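You operate a simulated robot arm through the tools that you are given. There is no shell and no other tool. Be economical: measure what you need, move in short steps, check, and stop when the job is done.

You run a simulated two-armed robot. Do the job below in one go: nothing can be reset, and whatever is moved stays where it is left.

JOB
Pick up the yellow sign with one hand, pass it to the other hand and put it on the lower board of the grey table. Set down upright: yellow sign.

It is judged by the outcome, as a careful person would: the job done as asked, and still so three seconds after it is handed in. It fails if anything else is knocked over, pushed out of place, dropped, spilled or broken.

ROBOT AND FRAMES
Two 7-joint arms with two-finger parallel grippers on one trunk, on a base that drives. Base frame: it is fixed to the floor where the robot stands at the start and does not move with it; the origin is under the middle of the robot, x ahead of it, y to its left, z up. Lengths are in m, angles in degrees, forces in N, time in s.
The left shoulder is at the start at [0.11, 0.169, 1.236], the right one opposite. With the tool pointing down near the work surface each hand reaches from about 0.42 to 0.74 m from the robot's upright axis, wherever it stands, measured 20 degrees to its own side. Places, roughly: lower board of the grey table [-3.6, 0.1, 0.5]. Payload 1.57 kg a hand.
The tool frame of a hand sits at the grasp point between the pads (the TCP): z along the fingers, y along the line on which they close. The tips reach 0.03 m beyond it. Largest opening 0.08 m; finger width 0.017, thickness 0.012; the body of the gripper, 0.04 by 0.082 m, starts 0.08 m behind the TCP.
Orientation is that of the tool frame in the base frame, as a unit quaternion [w, x, y, z]. With the fingers straight down and closing along the base's y, the tool's x points along the base's -x, its y along +y and its z along -z.

CONTROLS
- The arms move only by the tool drive_tool. It takes "left_motion", "right_motion" or both (then of equal length, played together; a hand with none holds still); each is a list of rows, each a list of 7 numbers: the shift along the tool's x, y, z in m, then the turn, a rotation vector about the tool's x, y, z in degrees, then the gripper command, from -1 (shut) to 1 (fully open), values between in proportion. In form: [[dx, dy, dz, rx, ry, rz, fingers], ...]. A call has 1 to 10 rows; each row shifts and turns the commanded pose from where the row before left it, along the tool's axes as they then stand. A row lasts 0.2 s, in which the tool goes at most 0.05 m and 8.6 degrees; a call with a longer step from one row to the next is refused whole, and so is a gripper value outside its range. A pose out of reach is approached as far as the arm can. The call stops where the force on the tool passes 40 N (or 10 N more than at its start, if that is more) or the arm is blocked; 0.2 s more then pass. Each finger travels about 0.072 m/s and halts on what it meets, pressing with about 43 N; the grip force reading is that of the motor and also rises with nothing between the fingers. The clock runs only during rows and for 0.2 s after the last one: add rows that do not move to give the fingers time. It gives the time, the measured TCP pose, the force on the tool (base axes), the opening and the grip force at its end, in the units of the frame above (readings bear some noise), with the torque about the TCP (base axes, N m) and any sound that the robot's microphone picked up.
- Cameras (640 x 400 px; columns grow to the right, rows downward): "scene" is now at [0.1642, 0.0172, 1.432]; the picture's right is [0.19, -0.98, 0.00], its down [-0.65, -0.12, -0.75] and it looks along [0.74, 0.14, -0.66] (base axes); focal length 249 px, centre (320, 200). "left" rides on the left gripper at [0.072, 0.007, -0.122] in its tool frame; the picture's right is [-0.09, 1.00, 0.00], its down [-0.84, -0.08, -0.54] and it looks along [-0.54, -0.05, 0.84] (tool axes); focal length 238 px, centre (320, 200). "right" rides on the right gripper at [0.072, -0.007, -0.122] in its tool frame; the picture's right is [0.09, 1.00, 0.00], its down [-0.84, 0.08, -0.54] and it looks along [-0.54, 0.05, 0.84] (tool axes); focal length 238 px, centre (320, 200). There is no depth. A picture from a camera that has moved, and an enlarged one, comes with that camera's place and axes in the base frame and with its lens.
- camera(camera): a new picture of that camera. No time passes.
- lift_body(by): slides the trunk up (or, below 0, down) by that many m; the arms and the scene camera ride with it, the base frame stays. It gives what a move gives, with no picture.
- roll_base(legs): drives the robot by 1 to 6 legs, each [ahead, left, turn to the left] in m, m and degrees, along the robot's own axes; the way and the turn of a leg run together, so that a leg with both is an arc; at most 1.5 m and 180 degrees a leg. The arms and the cameras ride along, it lands a little off, and it stops where it bumps. It gives what a move gives.
- pan_tilt(pan, tilt): turns the head with the scene camera to pan (to the left, within 86 degrees either way) and tilt (down, from -29 to 69), counted from straight ahead of the robot. It gives what a move gives.
- zoom(camera, box): a new picture of the part [left, top, right, bottom] of that camera's present view, enlarged. No time passes.
- job_done(): hands the job in; it is judged then, once.

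Go step by step. Nothing tells you exact positions but the pictures and the camera data: compare them with the known pose of the tool, close in by small moves and look again before you grip or let go. The budget is 120 turns and 100 pictures, counting those below and the enlarged ones. Unless the task says otherwise, let go and move clear before handing in, and close with one line.

The tools are called as name(argument=value, ...) on one line, values as JSON. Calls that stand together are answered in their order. drive_tool: Moves the arms, as the interface text tells. Its arguments: {"type":"object","properties":{"left_motion":{"type":"array","items":{"type":"array","items":{"type":"number"}}},"right_motion":{"type":"array","items":{"type":"array","items":{"type":"number"}}}},"required":[]} The other tools are called the same way: lift_body (by) slides the trunk up or down; roll_base (legs) drives the base; pan_tilt (pan, tilt) turns the head that bears the scene camera; camera (camera) takes a picture; zoom (camera, box) takes an enlarged picture of a part of a camera's view; job_done () hands the job in.

At the start:

```text
time: 0.0
left_position: [0.6049, 0.4234, 0.9113]
left_tool_rot: [0.0, 0.0, 1.0, 0.0]
left_contact_force: [-0.1, -0.3, 0.2]
left_ft_torque: [-0.01, -0.03, -0.02]
left_gripper_width: 0.08
left_grasp_force: 0.1
right_position: [0.7005, -0.1602, 0.9573]
right_tool_rot: [0.001, 0.001, 1.0, 0.0]
right_contact_force: [-0.4, -1.2, -0.3]
right_ft_torque: [0.03, -0.01, 0.0]
right_gripper_width: 0.0799
right_grasp_force: 0.0
trunk travel left (down, up): [-0.55, 0.34]
robot x, y, heading: [-0.0017, -0.0026, -0.2]
head pan, tilt: [10.7, 41.2]
```

scene: 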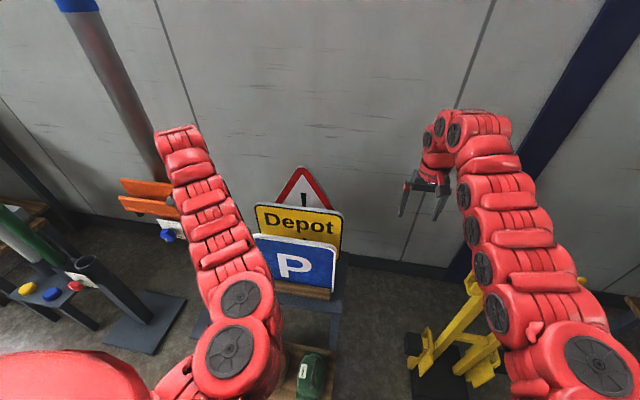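
right: 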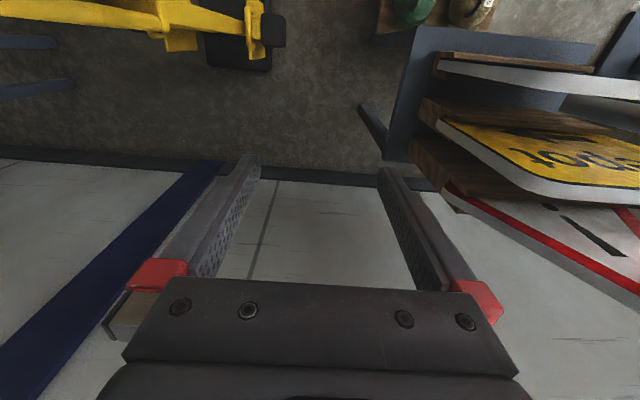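
left: 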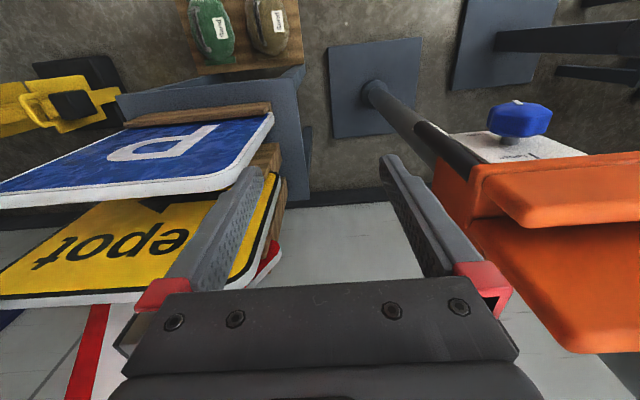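

The yellow "Depot" sign stands in a rack between the blue P sign and the red triangle. I'll look closer.

zoom(camera="scene", box=[220, 150, 380, 250])

zoom(camera="left", box=[0, 80, 320, 280])

zoom(camera="right", box=[380, 0, 640, 290])

```text
4.00 times, centred on (300, 200) of scene
camera zoom: at [0.1642, 0.0172, 1.432], right [0.19, -0.98, 0.0], down [-0.65, -0.12, -0.75], along [0.74, 0.14, -0.66], focal length 995 px, centre (400, 200)
```

zoom: 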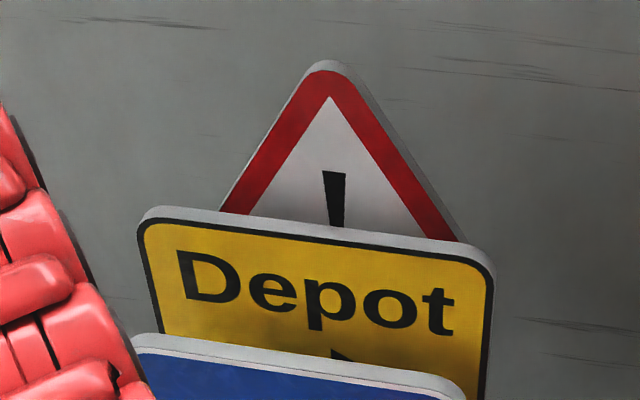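

```text
2.00 times, centred on (160, 180) of left
camera zoom: at [0.5319, 0.4287, 1.034], right [0.09, 1.0, 0.0], down [0.84, -0.08, 0.54], along [0.54, -0.05, -0.84], focal length 477 px, centre (640, 240)
```

zoom: 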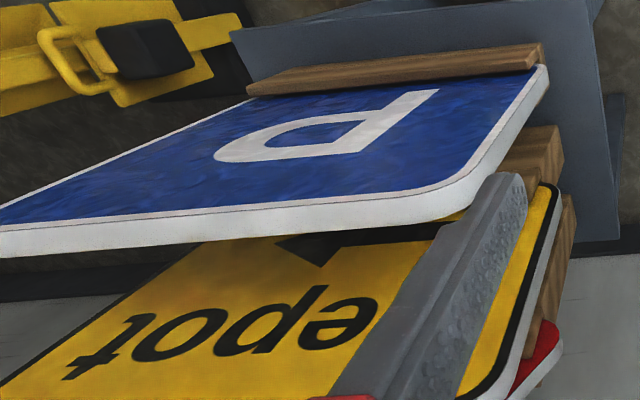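

```text
1.38 times, centred on (510, 145) of right
camera zoom: at [0.628, -0.1663, 1.0789], right [-0.09, 1.0, 0.0], down [0.84, 0.08, 0.54], along [0.54, 0.05, -0.84], focal length 329 px, centre (58, 276)
```

zoom: 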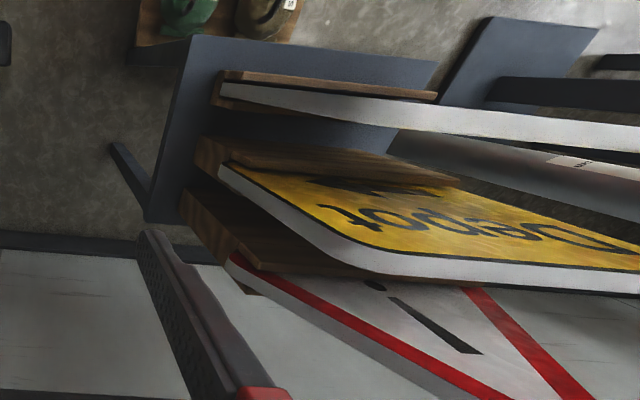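

The yellow sign's top edge runs from about y 0.05 to 0.33 at x≈0.73, z≈0.88. The P sign's plane is at x≈0.64, and the triangle is behind with its apex near z≈0.98. I'll raise the left hand and turn it so that it closes along x.

drive_tool(left_motion=[[0, 0, -0.035, 0, 0, 8.5, 1], [0, 0, -0.035, 0, 0, 8.5, 1], [0, 0, -0.035, 0, 0, 8.5, 1], [0, 0, -0.035, 0, 0, 8.5, 1], [0, 0, -0.02, 0, 0, 8.5, 1], [0, 0, 0, 0, 0, 8.5, 1], [0, 0, 0, 0, 0, 8.5, 1], [0, 0, 0, 0, 0, 8.5, 1], [0, 0, 0, 0, 0, 8.5, 1], [0, 0, 0, 0, 0, 8.5, 1]])

```text
time: 2.2
left_position: [0.6319, 0.4374, 1.0039]
left_tool_rot: [0.0, 0.677, 0.736, 0.0]
left_contact_force: [-0.1, -0.1, 0.2]
left_ft_torque: [-0.02, -0.01, -0.03]
left_gripper_width: 0.0798
left_grasp_force: 0.0
left hand out of reach, approached as far as the arm can: row 3, 4, 5
right_position: [0.7007, -0.1593, 0.9589]
right_tool_rot: [0.001, 0.001, 1.0, 0.0]
right_contact_force: [0.1, -0.8, -0.3]
right_ft_torque: [0.0, 0.01, 0.02]
right_gripper_width: 0.0798
right_grasp_force: 0.0
trunk travel left (down, up): [-0.55, 0.34]
robot x, y, heading: [-0.0006, 0.0048, -0.0]
head pan, tilt: [10.7, 41.2]
```

The upward reach is limited, so I'll raise the trunk a little.

lift_body(by=0.1)

```text
time: 3.5
left_position: [0.633, 0.4368, 1.1045]
left_tool_rot: [-0.001, 0.676, 0.737, 0.0]
left_contact_force: [0.3, -0.4, -0.5]
left_ft_torque: [0.0, -0.03, 0.02]
left_gripper_width: 0.0798
left_grasp_force: 0.0
right_position: [0.7006, -0.1612, 1.0573]
right_tool_rot: [0.0, 0.001, 1.0, 0.0]
right_contact_force: [-0.9, -0.4, 0.0]
right_ft_torque: [-0.01, 0.0, 0.01]
right_gripper_width: 0.0801
right_grasp_force: 0.1
trunk travel left (down, up): [-0.65, 0.24]
robot x, y, heading: [-0.0011, 0.0023, -0.1]
head pan, tilt: [10.7, 41.2]
```

drive_tool(left_motion=[[0, 0, 0.0, 0, 0, 5, 1], [-0.041, 0.016, 0.006, 0, 0, 0, 1], [-0.041, 0.016, 0.006, 0, 0, 0, 1], [-0.041, 0.016, 0.006, 0, 0, 0, 1], [-0.041, 0.016, 0.006, 0, 0, 0, 1], [-0.041, 0.016, 0.006, 0, 0, 0, 1], [-0.041, 0.016, 0.006, 0, 0, 0, 1], [0, 0, 0, 0, 0, 0, 1]])

camera(camera="left")

camera(camera="scene")

camera(camera="right")

```text
time: 5.3
left_position: [0.7124, 0.2049, 1.0758]
left_tool_rot: [0.001, 0.707, 0.707, 0.0]
left_contact_force: [-0.2, 0.0, -0.5]
left_ft_torque: [-0.01, -0.02, 0.01]
left_gripper_width: 0.0801
left_grasp_force: 0.1
left hand out of reach, approached as far as the arm can: row 7
right_position: [0.7003, -0.1587, 1.0583]
right_tool_rot: [0.001, 0.0, 1.0, -0.001]
right_contact_force: [-0.4, 0.4, 0.0]
right_ft_torque: [-0.01, 0.03, -0.05]
right_gripper_width: 0.0801
right_grasp_force: 0.0
trunk travel left (down, up): [-0.65, 0.24]
robot x, y, heading: [-0.0022, -0.0025, -0.1]
head pan, tilt: [10.7, 41.2]
```

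```text
93 pictures are left
camera left: at [0.719, 0.2758, 1.1976], right [1.0, -0.09, 0.0], down [-0.08, -0.84, 0.54], along [-0.05, -0.54, -0.84], focal length 238 px, centre (320, 200)
```

left: 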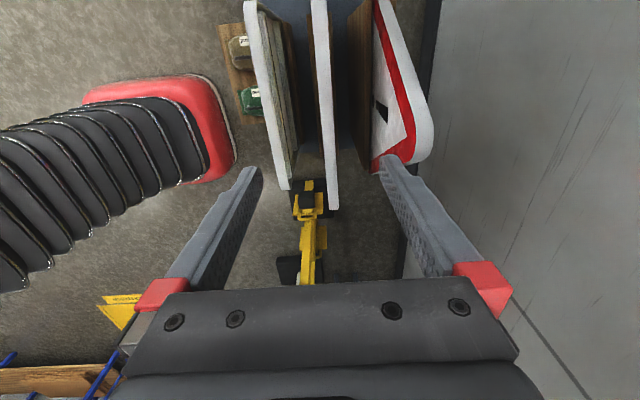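

```text
92 pictures are left
camera scene: at [0.1642, 0.0193, 1.532], right [0.19, -0.98, 0.0], down [-0.65, -0.12, -0.75], along [0.74, 0.14, -0.66], focal length 249 px, centre (320, 200)
```

scene: 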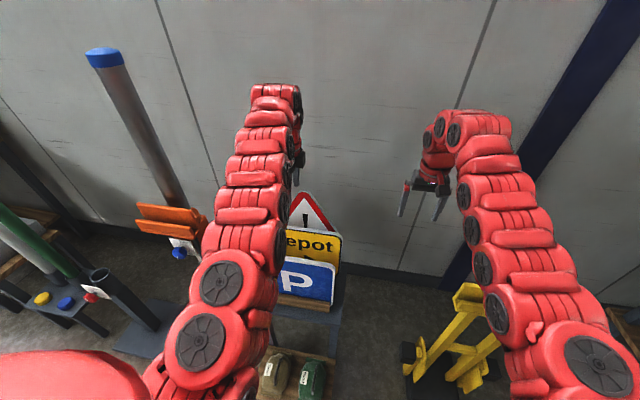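

```text
91 pictures are left
camera right: at [0.6281, -0.1644, 1.1791], right [-0.09, 1.0, 0.0], down [0.84, 0.08, 0.54], along [0.54, 0.05, -0.84], focal length 238 px, centre (320, 200)
```

right: 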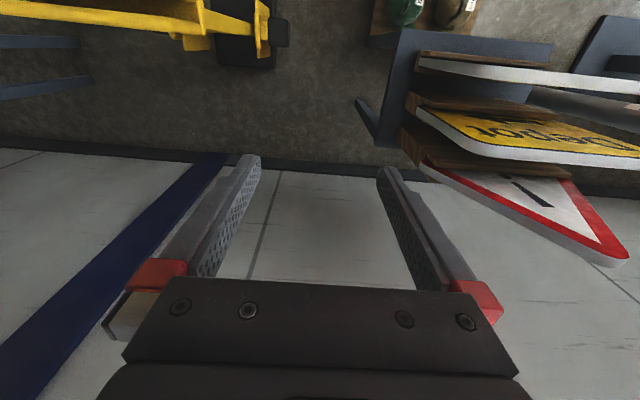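

The view confirms the sign at x≈0.72 under the left hand. The reach is at its limit, so I'll check the floor before nudging the base ahead.

pan_tilt(pan=0, tilt=69)

camera(camera="scene")

```text
time: 6.2
left_position: [0.7123, 0.2026, 1.0764]
left_tool_rot: [-0.001, 0.707, 0.707, 0.001]
left_contact_force: [-0.1, -0.1, 0.2]
left_ft_torque: [0.01, 0.01, 0.0]
left_gripper_width: 0.0802
left_grasp_force: 0.1
right_position: [0.7012, -0.1606, 1.0586]
right_tool_rot: [0.0, 0.001, 1.0, 0.0]
right_contact_force: [0.1, 0.0, 0.6]
right_ft_torque: [0.0, 0.01, 0.0]
right_gripper_width: 0.0799
right_grasp_force: 0.0
trunk travel left (down, up): [-0.65, 0.24]
robot x, y, heading: [0.0014, 0.0005, -0.0]
head pan, tilt: [0.0, 68.8]
```

```text
90 pictures are left
camera scene: at [0.1375, 0.0015, 1.4978], right [0.0, -1.0, 0.0], down [-0.93, 0.0, -0.36], along [0.36, 0.0, -0.93], focal length 249 px, centre (320, 200)
```

scene: 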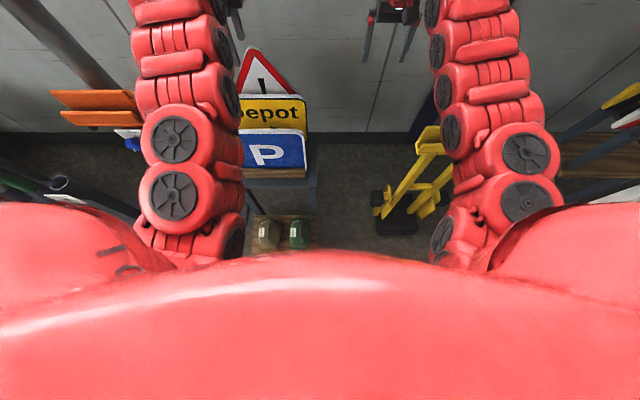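

drive_tool(left_motion=[[-0.012, 0.0, 0.03, 0, 0, 0, 0.5], [0, 0.004, 0.03, 0, 0, 0, 0.5], [0, 0.004, 0.03, 0, 0, 0, 0.5], [0, 0, 0.03, 0, 0, 0, 0.5], [0, 0, 0.01, 0, 0, 0, 0.5], [0, 0, 0, 0, 0, 0, 0.5]])

camera(camera="left")

```text
time: 7.7
left_position: [0.7199, 0.1908, 0.9427]
left_tool_rot: [0.0, 0.707, 0.707, 0.0]
left_contact_force: [0.0, -0.1, 0.3]
left_ft_torque: [0.0, -0.02, 0.03]
left_gripper_width: 0.06
left_grasp_force: 0.0
right_position: [0.6998, -0.1595, 1.0589]
right_tool_rot: [-0.001, 0.001, 1.0, 0.0]
right_contact_force: [-0.8, -0.5, 0.0]
right_ft_torque: [0.0, -0.02, -0.01]
right_gripper_width: 0.0801
right_grasp_force: 0.1
trunk travel left (down, up): [-0.65, 0.24]
robot x, y, heading: [0.001, -0.0012, -0.1]
head pan, tilt: [0.0, 68.8]
```

```text
89 pictures are left
camera left: at [0.7267, 0.2623, 1.0643], right [1.0, -0.09, 0.0], down [-0.08, -0.84, 0.54], along [-0.05, -0.54, -0.84], focal length 238 px, centre (320, 200)
```

left: 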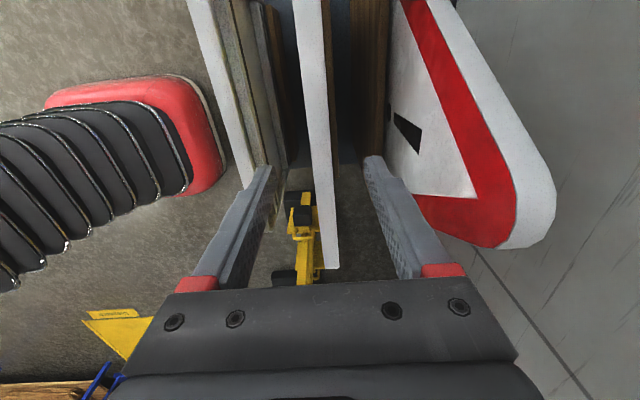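

drive_tool(left_motion=[[0, 0, 0.025, 0, 0, 0, 0.5], [0, 0, 0.025, 0, 0, 0, 0.5], [0, 0, 0.025, 0, 0, 0, 0.5], [0, 0, 0.012, 0, 0, 0, 0.5], [0, 0, 0, 0, 0, 0, 0.5]])

camera(camera="left")

zoom(camera="right", box=[400, 40, 640, 270])

```text
time: 8.8
left_position: [0.7208, 0.19, 0.8542]
left_tool_rot: [0.0, 0.707, 0.707, 0.0]
left_contact_force: [0.6, -0.4, -0.7]
left_ft_torque: [0.0, 0.0, 0.01]
left_gripper_width: 0.0604
left_grasp_force: 0.1
right_position: [0.7003, -0.1596, 1.0587]
right_tool_rot: [-0.001, 0.001, 1.0, 0.001]
right_contact_force: [-0.5, -0.1, 0.1]
right_ft_torque: [0.02, 0.0, -0.01]
right_gripper_width: 0.08
right_grasp_force: 0.0
trunk travel left (down, up): [-0.65, 0.24]
robot x, y, heading: [-0.002, 0.0001, 0.2]
head pan, tilt: [0.0, 68.8]
```

```text
88 pictures are left
camera left: at [0.7275, 0.2608, 0.9759], right [1.0, -0.09, 0.0], down [-0.08, -0.84, 0.54], along [-0.05, -0.54, -0.84], focal length 238 px, centre (320, 200)
```

left: 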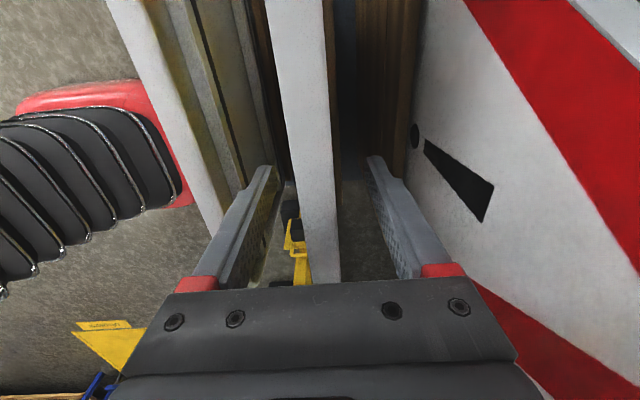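

```text
1.74 times, centred on (520, 155) of right
camera zoom: at [0.6279, -0.1665, 1.179], right [-0.09, 1.0, 0.0], down [0.84, 0.08, 0.54], along [0.54, 0.05, -0.84], focal length 414 px, centre (-28, 278)
```

zoom: 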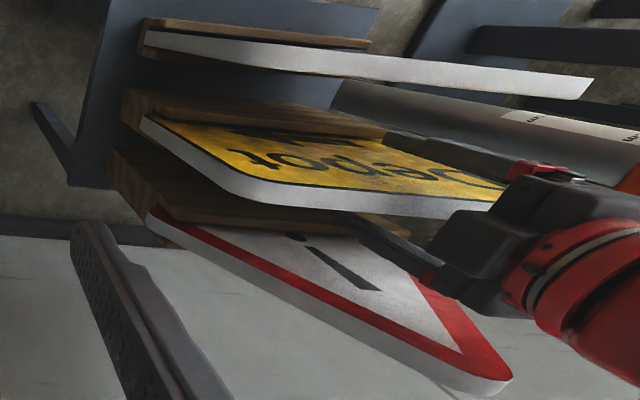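

The fingers straddle the sign, so I'll close.

drive_tool(left_motion=[[0, 0, 0, 0, 0, 0, -1], [0, 0, 0, 0, 0, 0, -1], [0, 0, 0, 0, 0, 0, -1], [0, 0, 0, 0, 0, 0, -1], [0, 0, 0, 0, 0, 0, -1]])

lift_body(by=0.06)

camera(camera="left")

camera(camera="right")

```text
time: 10.1
left_position: [0.721, 0.1912, 0.855]
left_tool_rot: [0.0, 0.707, 0.707, 0.0]
left_contact_force: [-0.4, 0.5, 0.6]
left_ft_torque: [-0.04, 0.22, 0.06]
left_gripper_width: 0.0157
left_grasp_force: 31.1
right_position: [0.7, -0.161, 1.0579]
right_tool_rot: [0.0, 0.001, 1.0, 0.0]
right_contact_force: [0.3, 0.2, 0.2]
right_ft_torque: [0.01, -0.03, 0.0]
right_gripper_width: 0.0799
right_grasp_force: 0.0
trunk travel left (down, up): [-0.65, 0.24]
robot x, y, heading: [-0.0004, -0.001, -0.1]
head pan, tilt: [0.0, 68.8]
```

```text
time: 11.1
left_position: [0.7219, 0.1891, 0.9131]
left_tool_rot: [-0.001, 0.707, 0.707, -0.001]
left_contact_force: [-0.3, 0.7, -6.8]
left_ft_torque: [-0.01, 0.01, 0.01]
left_gripper_width: 0.0156
left_grasp_force: 31.7
right_position: [0.7015, -0.1601, 1.1176]
right_tool_rot: [-0.001, 0.0, 1.0, 0.0]
right_contact_force: [0.2, 0.3, 0.6]
right_ft_torque: [-0.03, -0.02, 0.03]
right_gripper_width: 0.0797
right_grasp_force: 0.0
trunk travel left (down, up): [-0.71, 0.18]
robot x, y, heading: [-0.0, -0.004, 0.1]
head pan, tilt: [0.0, 68.8]
```

```text
86 pictures are left
camera left: at [0.7282, 0.2611, 1.0349], right [1.0, -0.09, 0.0], down [-0.08, -0.84, 0.54], along [-0.05, -0.54, -0.84], focal length 238 px, centre (320, 200)
```

left: 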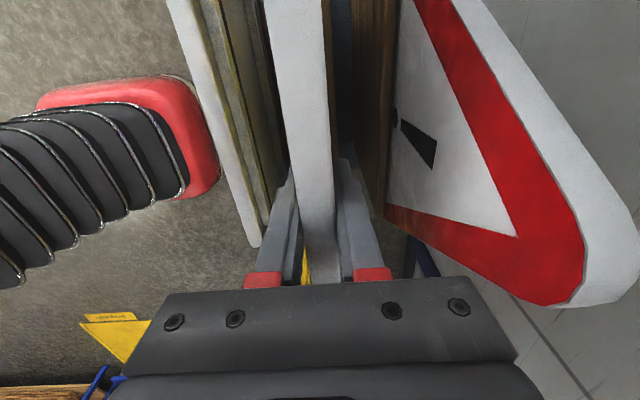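

```text
85 pictures are left
camera right: at [0.6289, -0.1661, 1.2384], right [-0.09, 1.0, 0.0], down [0.84, 0.08, 0.54], along [0.54, 0.05, -0.84], focal length 238 px, centre (320, 200)
```

right: 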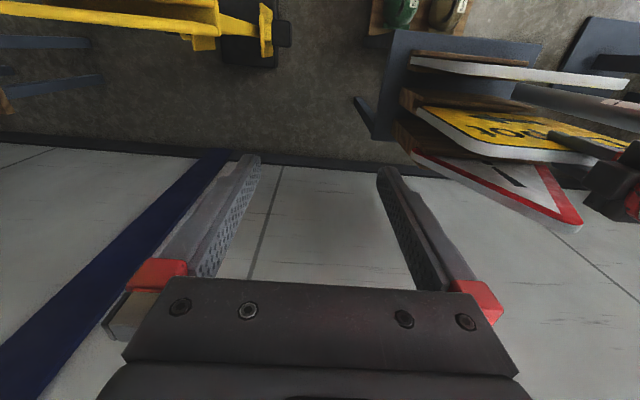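

The sign is held, at about 0.7 kg and balanced. I'll lift it the rest of the way.

lift_body(by=0.18)

camera(camera="right")

pan_tilt(pan=5, tilt=45)

camera(camera="scene")

```text
time: 13.1
left_position: [0.7221, 0.1912, 1.0931]
left_tool_rot: [-0.001, 0.707, 0.707, -0.001]
left_contact_force: [-0.1, 0.5, -7.1]
left_ft_torque: [-0.01, -0.01, 0.03]
left_gripper_width: 0.0157
left_grasp_force: 31.2
right_position: [0.7003, -0.1615, 1.2976]
right_tool_rot: [0.0, 0.001, 1.0, 0.0]
right_contact_force: [-0.5, -0.3, 0.5]
right_ft_torque: [-0.02, 0.0, 0.01]
right_gripper_width: 0.0799
right_grasp_force: 0.0
trunk travel left (down, up): [-0.89, 0.0]
robot x, y, heading: [-0.0, -0.0007, -0.1]
head pan, tilt: [0.0, 68.8]
```

```text
84 pictures are left
camera right: at [0.6291, -0.1661, 1.4183], right [-0.09, 1.0, 0.0], down [0.84, 0.08, 0.54], along [0.54, 0.05, -0.84], focal length 238 px, centre (320, 200)
```

right: 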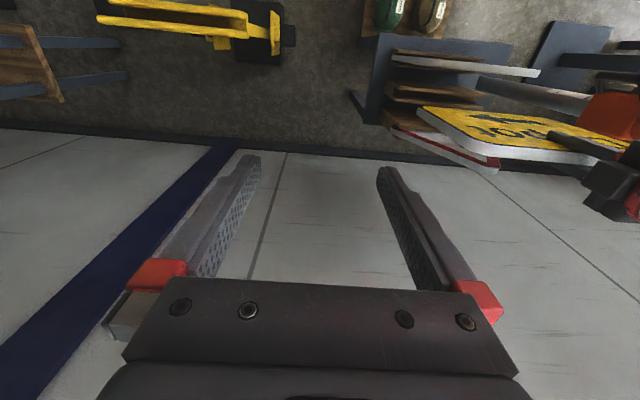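

```text
time: 13.9
left_position: [0.722, 0.1896, 1.0936]
left_tool_rot: [0.0, 0.707, 0.707, 0.0]
left_contact_force: [-1.5, 0.3, -5.9]
left_ft_torque: [-0.01, -0.02, 0.03]
left_gripper_width: 0.0155
left_grasp_force: 31.8
right_position: [0.7016, -0.1607, 1.2984]
right_tool_rot: [0.0, 0.0, 1.0, 0.0]
right_contact_force: [-1.1, -0.8, 0.3]
right_ft_torque: [-0.01, -0.01, 0.0]
right_gripper_width: 0.0801
right_grasp_force: 0.0
trunk travel left (down, up): [-0.89, 0.0]
robot x, y, heading: [0.0017, -0.0007, 0.3]
head pan, tilt: [5.0, 45.0]
```

```text
83 pictures are left
camera scene: at [0.1636, 0.0088, 1.7664], right [0.09, -1.0, 0.0], down [-0.71, -0.06, -0.71], along [0.7, 0.06, -0.71], focal length 249 px, centre (320, 200)
```

scene: 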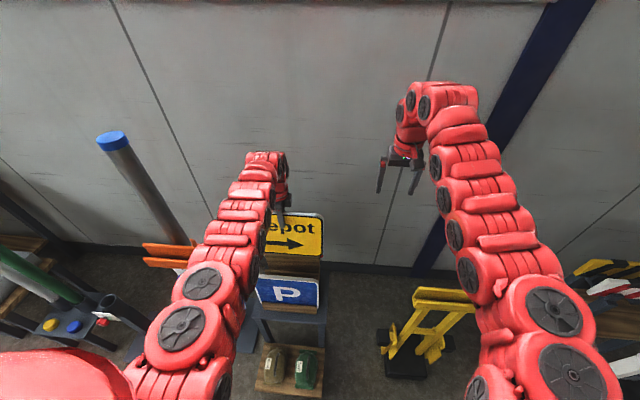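

The sign's bottom edge is near z≈0.89, clear of the P sign top at 0.836. I'll back straight off and look round.

roll_base(legs=[[-0.5, 0, 0]])

pan_tilt(pan=86, tilt=25)

camera(camera="scene")

pan_tilt(pan=-86, tilt=25)

camera(camera="scene")

```text
time: 16.9
left_position: [0.2279, 0.1874, 1.0921]
left_tool_rot: [-0.001, 0.709, 0.705, -0.001]
left_contact_force: [-0.7, -0.4, -6.3]
left_ft_torque: [-0.02, 0.01, 0.02]
left_gripper_width: 0.0154
left_grasp_force: 31.1
right_position: [0.2055, -0.1627, 1.2969]
right_tool_rot: [0.0, 0.003, 1.0, 0.0]
right_contact_force: [-0.2, -0.2, -0.3]
right_ft_torque: [0.01, -0.01, 0.01]
right_gripper_width: 0.0797
right_grasp_force: 0.1
trunk travel left (down, up): [-0.89, 0.0]
robot x, y, heading: [-0.4933, 0.0061, -0.5]
head pan, tilt: [5.0, 45.0]
```

```text
time: 18.4
left_position: [0.2269, 0.186, 1.0941]
left_tool_rot: [0.0, 0.709, 0.705, 0.0]
left_contact_force: [0.3, -0.8, -6.8]
left_ft_torque: [-0.02, 0.0, -0.02]
left_gripper_width: 0.016
left_grasp_force: 31.2
right_position: [0.2048, -0.1631, 1.2975]
right_tool_rot: [0.0, 0.004, 1.0, -0.001]
right_contact_force: [1.1, -0.5, -0.4]
right_ft_torque: [0.02, 0.02, -0.01]
right_gripper_width: 0.0802
right_grasp_force: 0.0
trunk travel left (down, up): [-0.89, 0.0]
robot x, y, heading: [-0.4935, 0.001, -0.5]
head pan, tilt: [85.9, 25.0]
```

```text
82 pictures are left
camera scene: at [-0.4057, 0.0947, 1.7971], right [1.0, -0.08, 0.0], down [-0.03, -0.42, -0.91], along [0.07, 0.9, -0.42], focal length 249 px, centre (320, 200)
```

scene: 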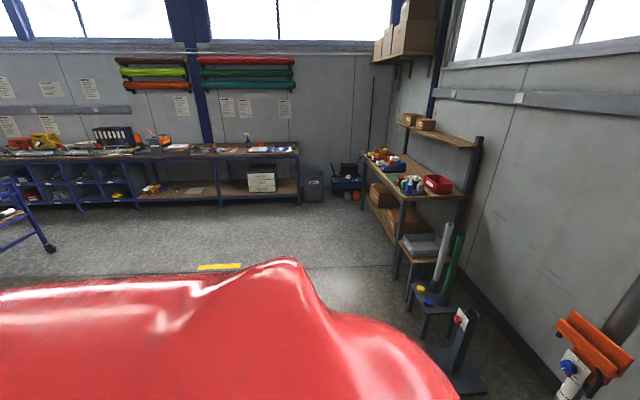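

```text
time: 21.0
left_position: [0.2276, 0.1866, 1.0939]
left_tool_rot: [-0.001, 0.71, 0.705, -0.001]
left_contact_force: [0.0, -0.7, -6.9]
left_ft_torque: [-0.05, -0.02, -0.03]
left_gripper_width: 0.0156
left_grasp_force: 31.3
right_position: [0.2045, -0.1632, 1.2978]
right_tool_rot: [-0.001, 0.004, 1.0, 0.0]
right_contact_force: [-0.7, 0.5, -0.2]
right_ft_torque: [-0.02, -0.02, -0.02]
right_gripper_width: 0.08
right_grasp_force: 0.0
trunk travel left (down, up): [-0.89, 0.0]
robot x, y, heading: [-0.4991, 0.0008, -0.3]
head pan, tilt: [-85.9, 25.0]
```

```text
81 pictures are left
camera scene: at [-0.407, -0.0891, 1.7971], right [-1.0, -0.06, 0.0], down [-0.03, 0.42, -0.91], along [0.06, -0.9, -0.42], focal length 249 px, centre (320, 200)
```

scene: 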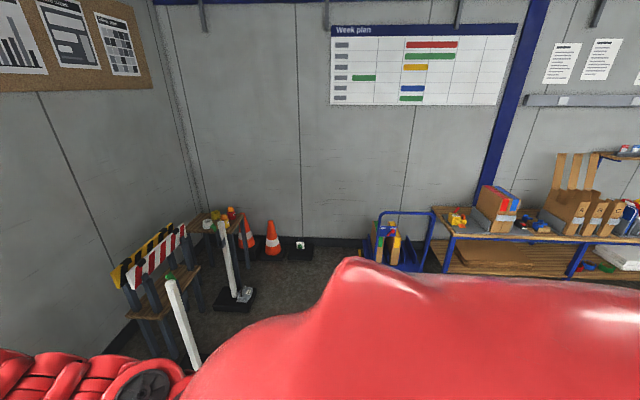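

There is clear floor around. I'll turn about and look at the grey table.

roll_base(legs=[[-0.3, 0, 0], [0, 0, 180]])

pan_tilt(pan=0, tilt=20)

camera(camera="scene")

```text
time: 30.5
left_position: [-1.5136, -0.209, 1.0937]
left_tool_rot: [-0.001, 0.719, -0.695, -0.001]
left_contact_force: [0.3, 0.7, -6.2]
left_ft_torque: [0.03, 0.01, -0.03]
left_gripper_width: 0.0156
left_grasp_force: 31.1
right_position: [-1.5046, 0.1418, 1.2987]
right_tool_rot: [0.001, 1.0, 0.017, 0.0]
right_contact_force: [0.2, -0.9, 0.1]
right_ft_torque: [0.01, 0.01, 0.01]
right_gripper_width: 0.0798
right_grasp_force: 0.0
trunk travel left (down, up): [-0.89, 0.0]
robot x, y, heading: [-0.798, 0.0076, -177.9]
head pan, tilt: [-85.9, 25.0]
```

```text
time: 32.1
left_position: [-1.513, -0.2089, 1.0929]
left_tool_rot: [0.0, 0.718, -0.696, 0.0]
left_contact_force: [-0.4, 0.1, -7.3]
left_ft_torque: [0.0, -0.01, -0.03]
left_gripper_width: 0.0158
left_grasp_force: 31.3
right_position: [-1.5049, 0.1425, 1.2985]
right_tool_rot: [-0.001, 1.0, 0.016, 0.001]
right_contact_force: [-0.2, -0.9, -0.2]
right_ft_torque: [-0.01, 0.0, 0.01]
right_gripper_width: 0.0801
right_grasp_force: 0.1
trunk travel left (down, up): [-0.89, 0.0]
robot x, y, heading: [-0.7997, 0.0043, -178.1]
head pan, tilt: [0.0, 20.0]
```

```text
80 pictures are left
camera scene: at [-0.9721, 0.0005, 1.8051], right [-0.03, 1.0, 0.0], down [0.34, 0.01, -0.94], along [-0.94, -0.03, -0.34], focal length 249 px, centre (320, 200)
```

scene: 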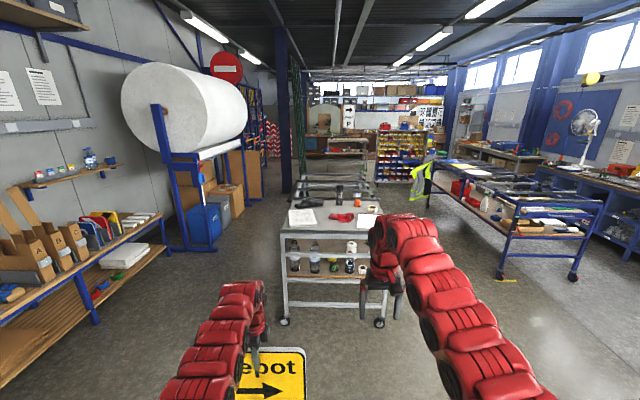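

zoom(camera="scene", box=[260, 170, 420, 340])

```text
2.35 times, centred on (340, 255) of scene
camera zoom: at [-0.9721, 0.0005, 1.8051], right [-0.03, 1.0, 0.0], down [0.34, 0.01, -0.94], along [-0.94, -0.03, -0.34], focal length 585 px, centre (273, 71)
```

zoom: 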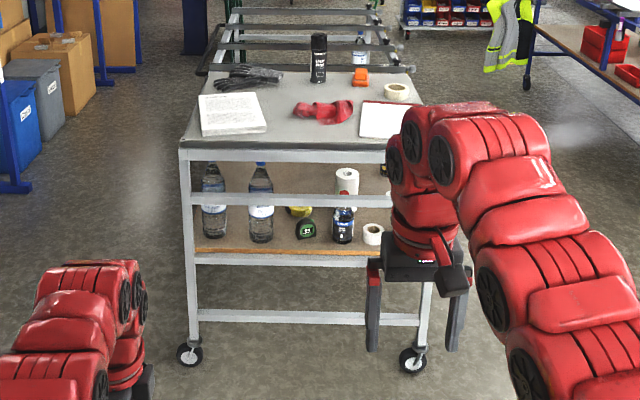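

zoom(camera="scene", box=[270, 90, 450, 220])

```text
3.08 times, centred on (360, 155) of scene
camera zoom: at [-0.9721, 0.0005, 1.8051], right [-0.03, 1.0, 0.0], down [0.34, 0.01, -0.94], along [-0.94, -0.03, -0.34], focal length 766 px, centre (197, 338)
```

zoom: 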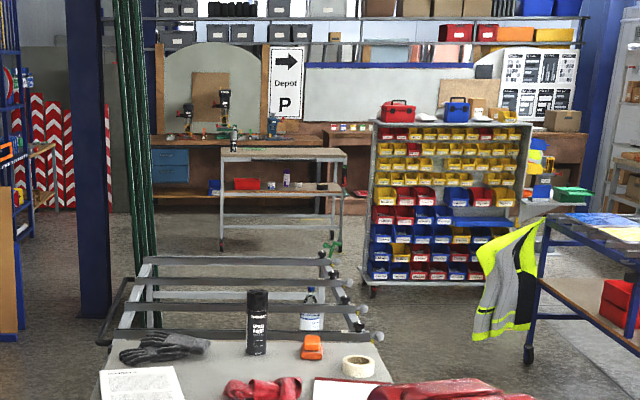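

roll_base(legs=[[0.7, 0, 0]])

pan_tilt(pan=0, tilt=30)

camera(camera="scene")

```text
time: 36.0
left_position: [-2.2181, -0.2444, 1.0938]
left_tool_rot: [0.0, 0.722, -0.692, 0.0]
left_contact_force: [-0.2, -0.5, -6.1]
left_ft_torque: [0.0, 0.0, 0.0]
left_gripper_width: 0.0157
left_grasp_force: 31.4
right_position: [-2.2124, 0.1078, 1.2976]
right_tool_rot: [0.0, 1.0, 0.022, 0.0]
right_contact_force: [0.3, 0.5, 0.9]
right_ft_torque: [0.01, -0.03, -0.03]
right_gripper_width: 0.08
right_grasp_force: 0.1
trunk travel left (down, up): [-0.89, 0.0]
robot x, y, heading: [-1.5083, -0.0204, -177.5]
head pan, tilt: [0.0, 20.0]
```

```text
time: 36.7
left_position: [-2.2196, -0.2431, 1.0933]
left_tool_rot: [0.0, 0.723, -0.691, 0.001]
left_contact_force: [-1.4, 0.4, -7.1]
left_ft_torque: [0.01, 0.04, 0.02]
left_gripper_width: 0.0158
left_grasp_force: 31.8
right_position: [-2.2142, 0.1063, 1.2982]
right_tool_rot: [0.0, 1.0, 0.021, 0.001]
right_contact_force: [0.0, -0.4, -0.3]
right_ft_torque: [0.03, -0.01, 0.0]
right_gripper_width: 0.08
right_grasp_force: 0.0
trunk travel left (down, up): [-0.89, 0.0]
robot x, y, heading: [-1.5089, -0.0223, -177.4]
head pan, tilt: [0.0, 30.0]
```

```text
77 pictures are left
camera scene: at [-1.6773, -0.0291, 1.789], right [-0.04, 1.0, 0.0], down [0.5, 0.02, -0.87], along [-0.86, -0.04, -0.5], focal length 249 px, centre (320, 200)
```

scene: 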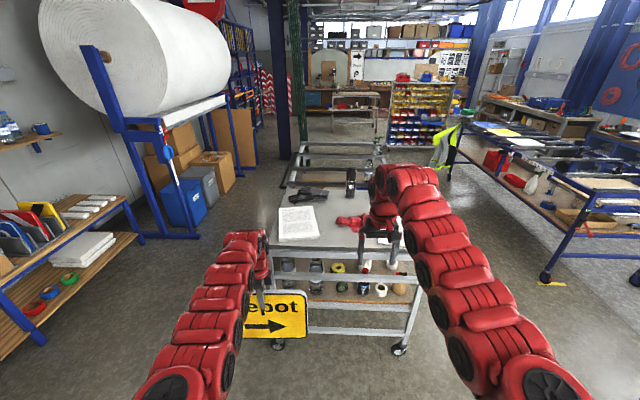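

The near trolley looks like the grey table, but its position differs a bit from the given one. I'll move to the right to see it from the side.

roll_base(legs=[[0, -0.9, 2]])

pan_tilt(pan=28, tilt=28)

camera(camera="scene")

zoom(camera="scene", box=[160, 100, 480, 300])

```text
time: 40.3
left_position: [-2.251, 0.454, 1.0914]
left_tool_rot: [-0.002, 0.724, -0.69, 0.0]
left_contact_force: [1.1, -0.6, -6.6]
left_ft_torque: [0.05, 0.01, 0.0]
left_gripper_width: 0.0158
left_grasp_force: 31.4
right_position: [-2.2473, 0.8044, 1.2996]
right_tool_rot: [0.0, 1.0, 0.024, -0.001]
right_contact_force: [0.0, -1.2, -0.1]
right_ft_torque: [0.02, 0.01, 0.01]
right_gripper_width: 0.08
right_grasp_force: 0.1
trunk travel left (down, up): [-0.89, 0.0]
robot x, y, heading: [-1.5411, 0.6801, -177.2]
head pan, tilt: [0.0, 30.0]
stopped in leg 1: the robot was blocked; the commanded pose is now the measured one
```

```text
time: 41.2
left_position: [-2.2505, 0.4565, 1.092]
left_tool_rot: [0.0, 0.724, -0.69, 0.001]
left_contact_force: [0.0, 0.2, -6.1]
left_ft_torque: [0.04, -0.02, -0.02]
left_gripper_width: 0.0157
left_grasp_force: 31.0
right_position: [-2.2471, 0.8067, 1.2978]
right_tool_rot: [-0.001, 1.0, 0.023, 0.0]
right_contact_force: [1.0, -0.6, 0.3]
right_ft_torque: [0.03, 0.0, -0.01]
right_gripper_width: 0.0798
right_grasp_force: 0.1
trunk travel left (down, up): [-0.89, 0.0]
robot x, y, heading: [-1.5365, 0.6805, -177.4]
head pan, tilt: [28.0, 28.0]
```

```text
76 pictures are left
camera scene: at [-1.6982, 0.6326, 1.7922], right [-0.51, 0.86, 0.0], down [0.4, 0.24, -0.88], along [-0.76, -0.45, -0.47], focal length 249 px, centre (320, 200)
```

scene: 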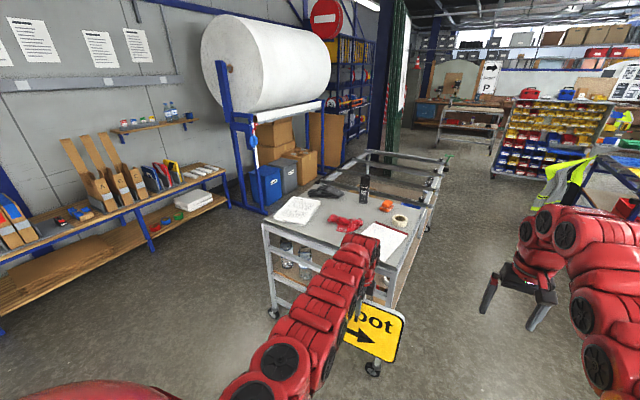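

```text
2.00 times, centred on (320, 200) of scene
camera zoom: at [-1.6982, 0.6326, 1.7922], right [-0.51, 0.86, 0.0], down [0.4, 0.24, -0.88], along [-0.76, -0.45, -0.47], focal length 498 px, centre (320, 200)
```

zoom: 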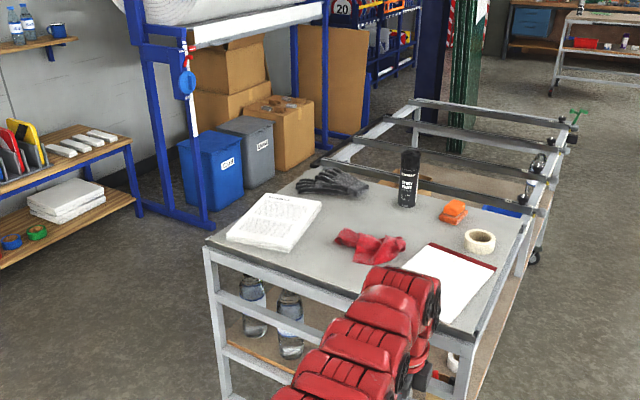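

The table is long, running from about x -2.7 to -4.5, with a barred frame at its rear half. The base bumped something on the right, so I'll check what it was.

pan_tilt(pan=-75, tilt=45)

camera(camera="scene")

pan_tilt(pan=-20, tilt=28)

camera(camera="scene")

```text
time: 43.0
left_position: [-2.2512, 0.4556, 1.0919]
left_tool_rot: [0.0, 0.724, -0.69, 0.001]
left_contact_force: [-1.0, -0.4, -6.5]
left_ft_torque: [0.02, 0.0, 0.02]
left_gripper_width: 0.0156
left_grasp_force: 30.9
right_position: [-2.2483, 0.8067, 1.297]
right_tool_rot: [0.0, 1.0, 0.024, 0.001]
right_contact_force: [0.5, 0.3, 0.7]
right_ft_torque: [-0.03, 0.01, 0.01]
right_gripper_width: 0.08
right_grasp_force: 0.1
trunk travel left (down, up): [-0.89, 0.0]
robot x, y, heading: [-1.5387, 0.6822, -177.2]
head pan, tilt: [-75.0, 45.0]
```

```text
74 pictures are left
camera scene: at [-1.6445, 0.7562, 1.7665], right [0.95, 0.3, 0.0], down [0.22, -0.67, -0.71], along [-0.21, 0.67, -0.71], focal length 249 px, centre (320, 200)
```

scene: 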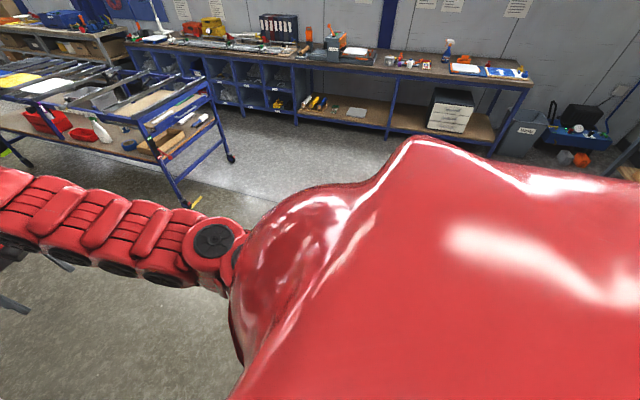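

```text
time: 44.3
left_position: [-2.2515, 0.4563, 1.0934]
left_tool_rot: [0.0, 0.724, -0.69, 0.001]
left_contact_force: [-0.7, 1.0, -6.8]
left_ft_torque: [0.02, 0.02, -0.01]
left_gripper_width: 0.0158
left_grasp_force: 31.5
right_position: [-2.2468, 0.8074, 1.2971]
right_tool_rot: [0.0, 1.0, 0.024, 0.0]
right_contact_force: [0.3, 0.9, -0.6]
right_ft_torque: [-0.01, 0.03, 0.0]
right_gripper_width: 0.0801
right_grasp_force: 0.1
trunk travel left (down, up): [-0.89, 0.0]
robot x, y, heading: [-1.5421, 0.6819, -177.3]
head pan, tilt: [-20.0, 28.0]
```

```text
73 pictures are left
camera scene: at [-1.7068, 0.7061, 1.7922], right [0.3, 0.95, 0.0], down [0.45, -0.14, -0.88], along [-0.84, 0.26, -0.47], focal length 249 px, centre (320, 200)
```

scene: 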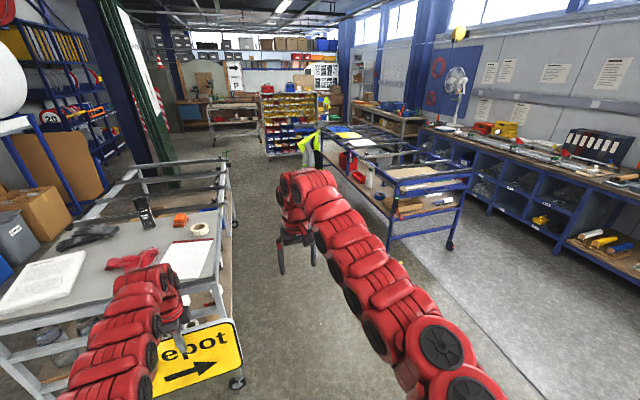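

zoom(camera="scene", box=[80, 130, 270, 270])

```text
2.86 times, centred on (175, 200) of scene
camera zoom: at [-1.7068, 0.7061, 1.7922], right [0.3, 0.95, 0.0], down [0.45, -0.14, -0.88], along [-0.84, 0.26, -0.47], focal length 711 px, centre (734, 200)
```

zoom: 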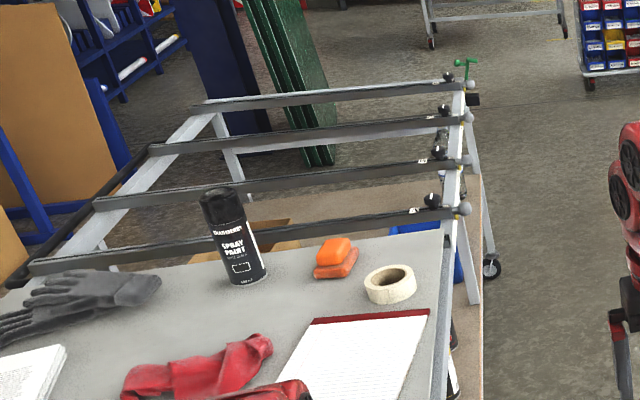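

I need a view of the lower board from its open long side. I'll back off a little and try going right again.

roll_base(legs=[[-0.3, 0, 0], [0, -0.3, 0]])

```text
time: 46.8
left_position: [-1.9493, 0.4776, 1.0909]
left_tool_rot: [-0.001, 0.724, -0.689, 0.001]
left_contact_force: [0.1, -0.5, -6.3]
left_ft_torque: [0.03, 0.03, -0.03]
left_gripper_width: 0.0158
left_grasp_force: 30.9
right_position: [-1.9457, 0.8285, 1.298]
right_tool_rot: [-0.001, 1.0, 0.024, 0.0]
right_contact_force: [0.8, -0.5, 0.4]
right_ft_torque: [0.04, -0.03, 0.0]
right_gripper_width: 0.0798
right_grasp_force: 0.1
trunk travel left (down, up): [-0.89, 0.0]
robot x, y, heading: [-1.2378, 0.7058, -177.6]
head pan, tilt: [-20.0, 28.0]
stopped in leg 2: the robot was blocked; the commanded pose is now the measured one
```

roll_base(legs=[[0, 0.4, 0], [0, 0, -70]])

pan_tilt(pan=0, tilt=45)

camera(camera="scene")

```text
time: 52.2
left_position: [-1.6777, 0.8997, 1.0916]
left_tool_rot: [0.0, -0.199, 0.98, -0.001]
left_contact_force: [-0.3, 0.3, -6.2]
left_ft_torque: [0.02, 0.02, 0.01]
left_gripper_width: 0.0157
left_grasp_force: 31.4
right_position: [-1.346, 1.0176, 1.2983]
right_tool_rot: [-0.001, 0.833, -0.553, 0.0]
right_contact_force: [-0.1, 0.1, 0.4]
right_ft_torque: [-0.01, -0.01, 0.01]
right_gripper_width: 0.0797
right_grasp_force: 0.0
trunk travel left (down, up): [-0.89, 0.0]
robot x, y, heading: [-1.2214, 0.3097, 112.6]
head pan, tilt: [-20.0, 28.0]
```

```text
time: 53.1
left_position: [-1.6761, 0.9001, 1.0914]
left_tool_rot: [-0.001, -0.2, 0.98, -0.001]
left_contact_force: [0.3, -0.3, -6.7]
left_ft_torque: [0.0, -0.02, 0.03]
left_gripper_width: 0.0158
left_grasp_force: 31.0
right_position: [-1.3468, 1.0184, 1.298]
right_tool_rot: [0.0, 0.833, -0.553, 0.0]
right_contact_force: [-0.6, 0.4, -0.5]
right_ft_torque: [-0.03, -0.01, -0.03]
right_gripper_width: 0.0797
right_grasp_force: 0.1
trunk travel left (down, up): [-0.89, 0.0]
robot x, y, heading: [-1.2174, 0.3107, 112.7]
head pan, tilt: [0.0, 45.0]
```

```text
71 pictures are left
camera scene: at [-1.282, 0.4614, 1.7665], right [0.92, 0.39, 0.0], down [0.27, -0.65, -0.71], along [-0.27, 0.65, -0.71], focal length 249 px, centre (320, 200)
```

scene: 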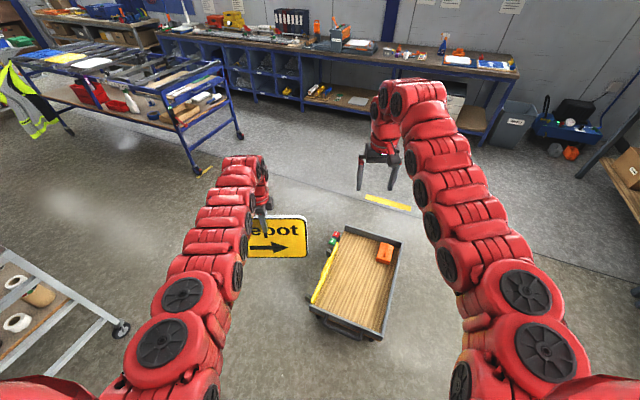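

A low cart on the floor had blocked me, and it looks undisturbed. The aisle beyond it (y 0.5–1.9) is free. I'll pull both hands in before driving round into the aisle.

drive_tool(left_motion=[[0, -0.036, 0, 0, 0, 0, -1], [0, -0.036, 0, 0, 0, 0, -1], [0, -0.036, 0, 0, 0, 0, -1], [0, -0.036, 0, 0, 0, 0, -1], [0, -0.036, 0, 0, 0, 0, -1]], right_motion=[[0.04, 0, 0, 0, 0, 0, 1], [0.04, 0, 0, 0, 0, 0, 1], [0.04, 0, 0, 0, 0, 0, 1], [0.04, 0, 0, 0, 0, 0, 1], [0.04, 0, 0, 0, 0, 0, 1]])

roll_base(legs=[[0, 0, 67.3]])

```text
time: 54.3
left_position: [-1.6132, 0.7443, 1.0793]
left_tool_rot: [-0.001, -0.199, 0.98, 0.001]
left_contact_force: [-0.2, -0.7, -6.4]
left_ft_torque: [0.02, -0.04, -0.02]
left_gripper_width: 0.0157
left_grasp_force: 31.4
left hand out of reach, approached as far as the arm can: row 4, 5
right_position: [-1.3173, 0.9424, 1.309]
right_tool_rot: [0.001, 0.833, -0.553, 0.0]
right_contact_force: [-0.1, -0.1, 0.3]
right_ft_torque: [0.07, 0.0, -0.03]
right_gripper_width: 0.0801
right_grasp_force: 0.1
right hand out of reach, approached as far as the arm can: row 2, 3, 4, 5
trunk travel left (down, up): [-0.89, 0.0]
robot x, y, heading: [-1.2192, 0.3104, 112.6]
head pan, tilt: [0.0, 45.0]
```

```text
time: 57.6
left_position: [-1.7776, 0.1251, 1.0779]
left_tool_rot: [-0.002, -0.705, 0.709, -0.001]
left_contact_force: [0.1, -0.1, -6.6]
left_ft_torque: [0.06, -0.02, 0.0]
left_gripper_width: 0.0156
left_grasp_force: 31.1
right_position: [-1.842, 0.4753, 1.3086]
right_tool_rot: [0.0, 1.0, -0.004, 0.001]
right_contact_force: [0.0, 0.2, -0.6]
right_ft_torque: [0.01, -0.03, -0.02]
right_gripper_width: 0.0801
right_grasp_force: 0.0
trunk travel left (down, up): [-0.89, 0.0]
robot x, y, heading: [-1.2168, 0.31, 179.4]
head pan, tilt: [0.0, 45.0]
```

roll_base(legs=[[0.78, 0, 0], [0, -0.9, 0], [0.5, 0, 0]])

pan_tilt(pan=75, tilt=35)

camera(camera="scene")

pan_tilt(pan=35, tilt=35)

camera(camera="scene")

```text
time: 68.7
left_position: [-3.0194, 1.0778, 1.0794]
left_tool_rot: [-0.001, -0.7, 0.714, 0.001]
left_contact_force: [-0.2, 0.6, -6.0]
left_ft_torque: [0.04, 0.0, -0.02]
left_gripper_width: 0.0156
left_grasp_force: 31.2
right_position: [-3.0784, 1.4285, 1.3092]
right_tool_rot: [0.001, 1.0, -0.011, 0.0]
right_contact_force: [0.6, 1.0, -0.4]
right_ft_torque: [-0.01, 0.02, 0.02]
right_gripper_width: 0.0798
right_grasp_force: 0.1
trunk travel left (down, up): [-0.89, 0.0]
robot x, y, heading: [-2.4595, 1.2543, 178.6]
head pan, tilt: [0.0, 45.0]
```

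```text
time: 70.2
left_position: [-3.0208, 1.0769, 1.0787]
left_tool_rot: [-0.002, -0.7, 0.714, -0.001]
left_contact_force: [-0.1, 0.0, -7.3]
left_ft_torque: [0.06, 0.01, 0.01]
left_gripper_width: 0.0156
left_grasp_force: 31.2
right_position: [-3.079, 1.4278, 1.3081]
right_tool_rot: [-0.001, 1.0, -0.011, 0.002]
right_contact_force: [0.3, 0.2, -0.5]
right_ft_torque: [-0.03, -0.02, 0.01]
right_gripper_width: 0.0802
right_grasp_force: 0.0
trunk travel left (down, up): [-0.89, 0.0]
robot x, y, heading: [-2.4579, 1.2544, 178.8]
head pan, tilt: [75.0, 35.0]
```

```text
70 pictures are left
camera scene: at [-2.5653, 1.1739, 1.7813], right [-0.96, 0.28, 0.0], down [0.16, 0.55, -0.82], along [-0.23, -0.79, -0.57], focal length 249 px, centre (320, 200)
```

scene: 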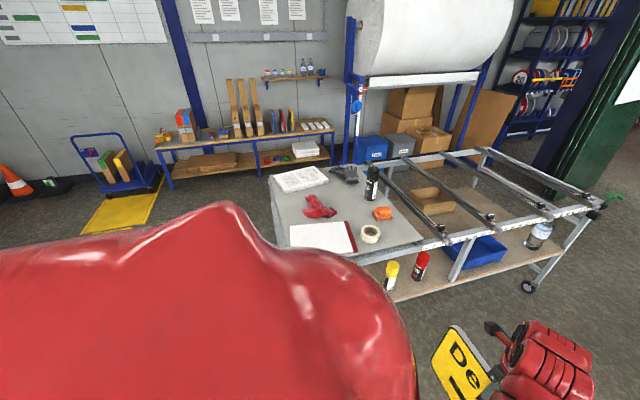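

```text
time: 71.2
left_position: [-3.0191, 1.078, 1.078]
left_tool_rot: [-0.002, -0.7, 0.714, 0.0]
left_contact_force: [0.3, -0.5, -6.2]
left_ft_torque: [0.04, 0.01, 0.01]
left_gripper_width: 0.0157
left_grasp_force: 31.6
right_position: [-3.0791, 1.4284, 1.3073]
right_tool_rot: [0.001, 1.0, -0.011, 0.0]
right_contact_force: [-0.8, -0.2, 0.1]
right_ft_torque: [-0.04, 0.02, 0.01]
right_gripper_width: 0.0799
right_grasp_force: 0.0
trunk travel left (down, up): [-0.89, 0.0]
robot x, y, heading: [-2.4583, 1.2574, 178.7]
head pan, tilt: [35.0, 35.0]
```

```text
69 pictures are left
camera scene: at [-2.6136, 1.2095, 1.7813], right [-0.55, 0.83, 0.0], down [0.48, 0.32, -0.82], along [-0.68, -0.45, -0.57], focal length 249 px, centre (320, 200)
```

scene: 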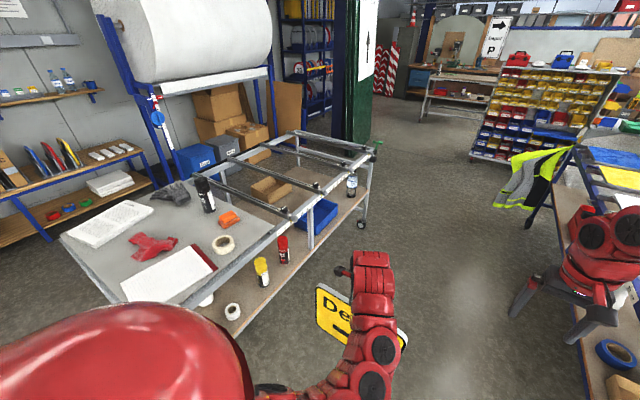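

The lower board is open from this side. I'll zoom in to find a free spot.

zoom(camera="scene", box=[200, 120, 400, 330])

pan_tilt(pan=62, tilt=35)

zoom(camera="scene", box=[280, 130, 520, 320])

```text
1.90 times, centred on (300, 225) of scene
camera zoom: at [-2.6136, 1.2095, 1.7813], right [-0.55, 0.83, 0.0], down [0.48, 0.32, -0.82], along [-0.68, -0.45, -0.57], focal length 474 px, centre (358, 152)
```

zoom: 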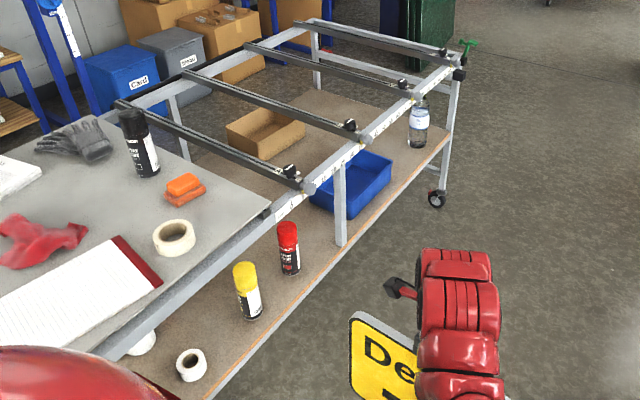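

```text
time: 72.1
left_position: [-3.0207, 1.0766, 1.0774]
left_tool_rot: [-0.001, -0.699, 0.715, -0.001]
left_contact_force: [-0.1, 0.3, -6.7]
left_ft_torque: [0.02, 0.01, 0.01]
left_gripper_width: 0.0156
left_grasp_force: 31.1
right_position: [-3.0802, 1.4285, 1.3075]
right_tool_rot: [0.001, 1.0, -0.012, 0.001]
right_contact_force: [-0.2, -0.8, -0.3]
right_ft_torque: [-0.02, -0.01, 0.0]
right_gripper_width: 0.08
right_grasp_force: 0.1
trunk travel left (down, up): [-0.89, 0.0]
robot x, y, heading: [-2.4603, 1.2554, 178.8]
head pan, tilt: [62.0, 35.0]
```

```text
2.11 times, centred on (400, 225) of scene
camera zoom: at [-2.5835, 1.1817, 1.7813], right [-0.87, 0.49, 0.0], down [0.28, 0.5, -0.82], along [-0.4, -0.71, -0.57], focal length 524 px, centre (152, 147)
```

zoom: 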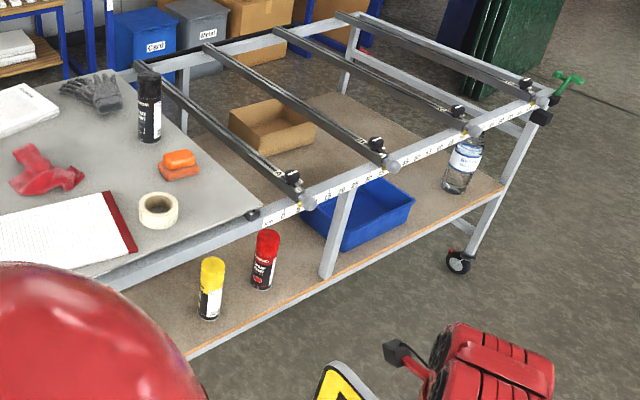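

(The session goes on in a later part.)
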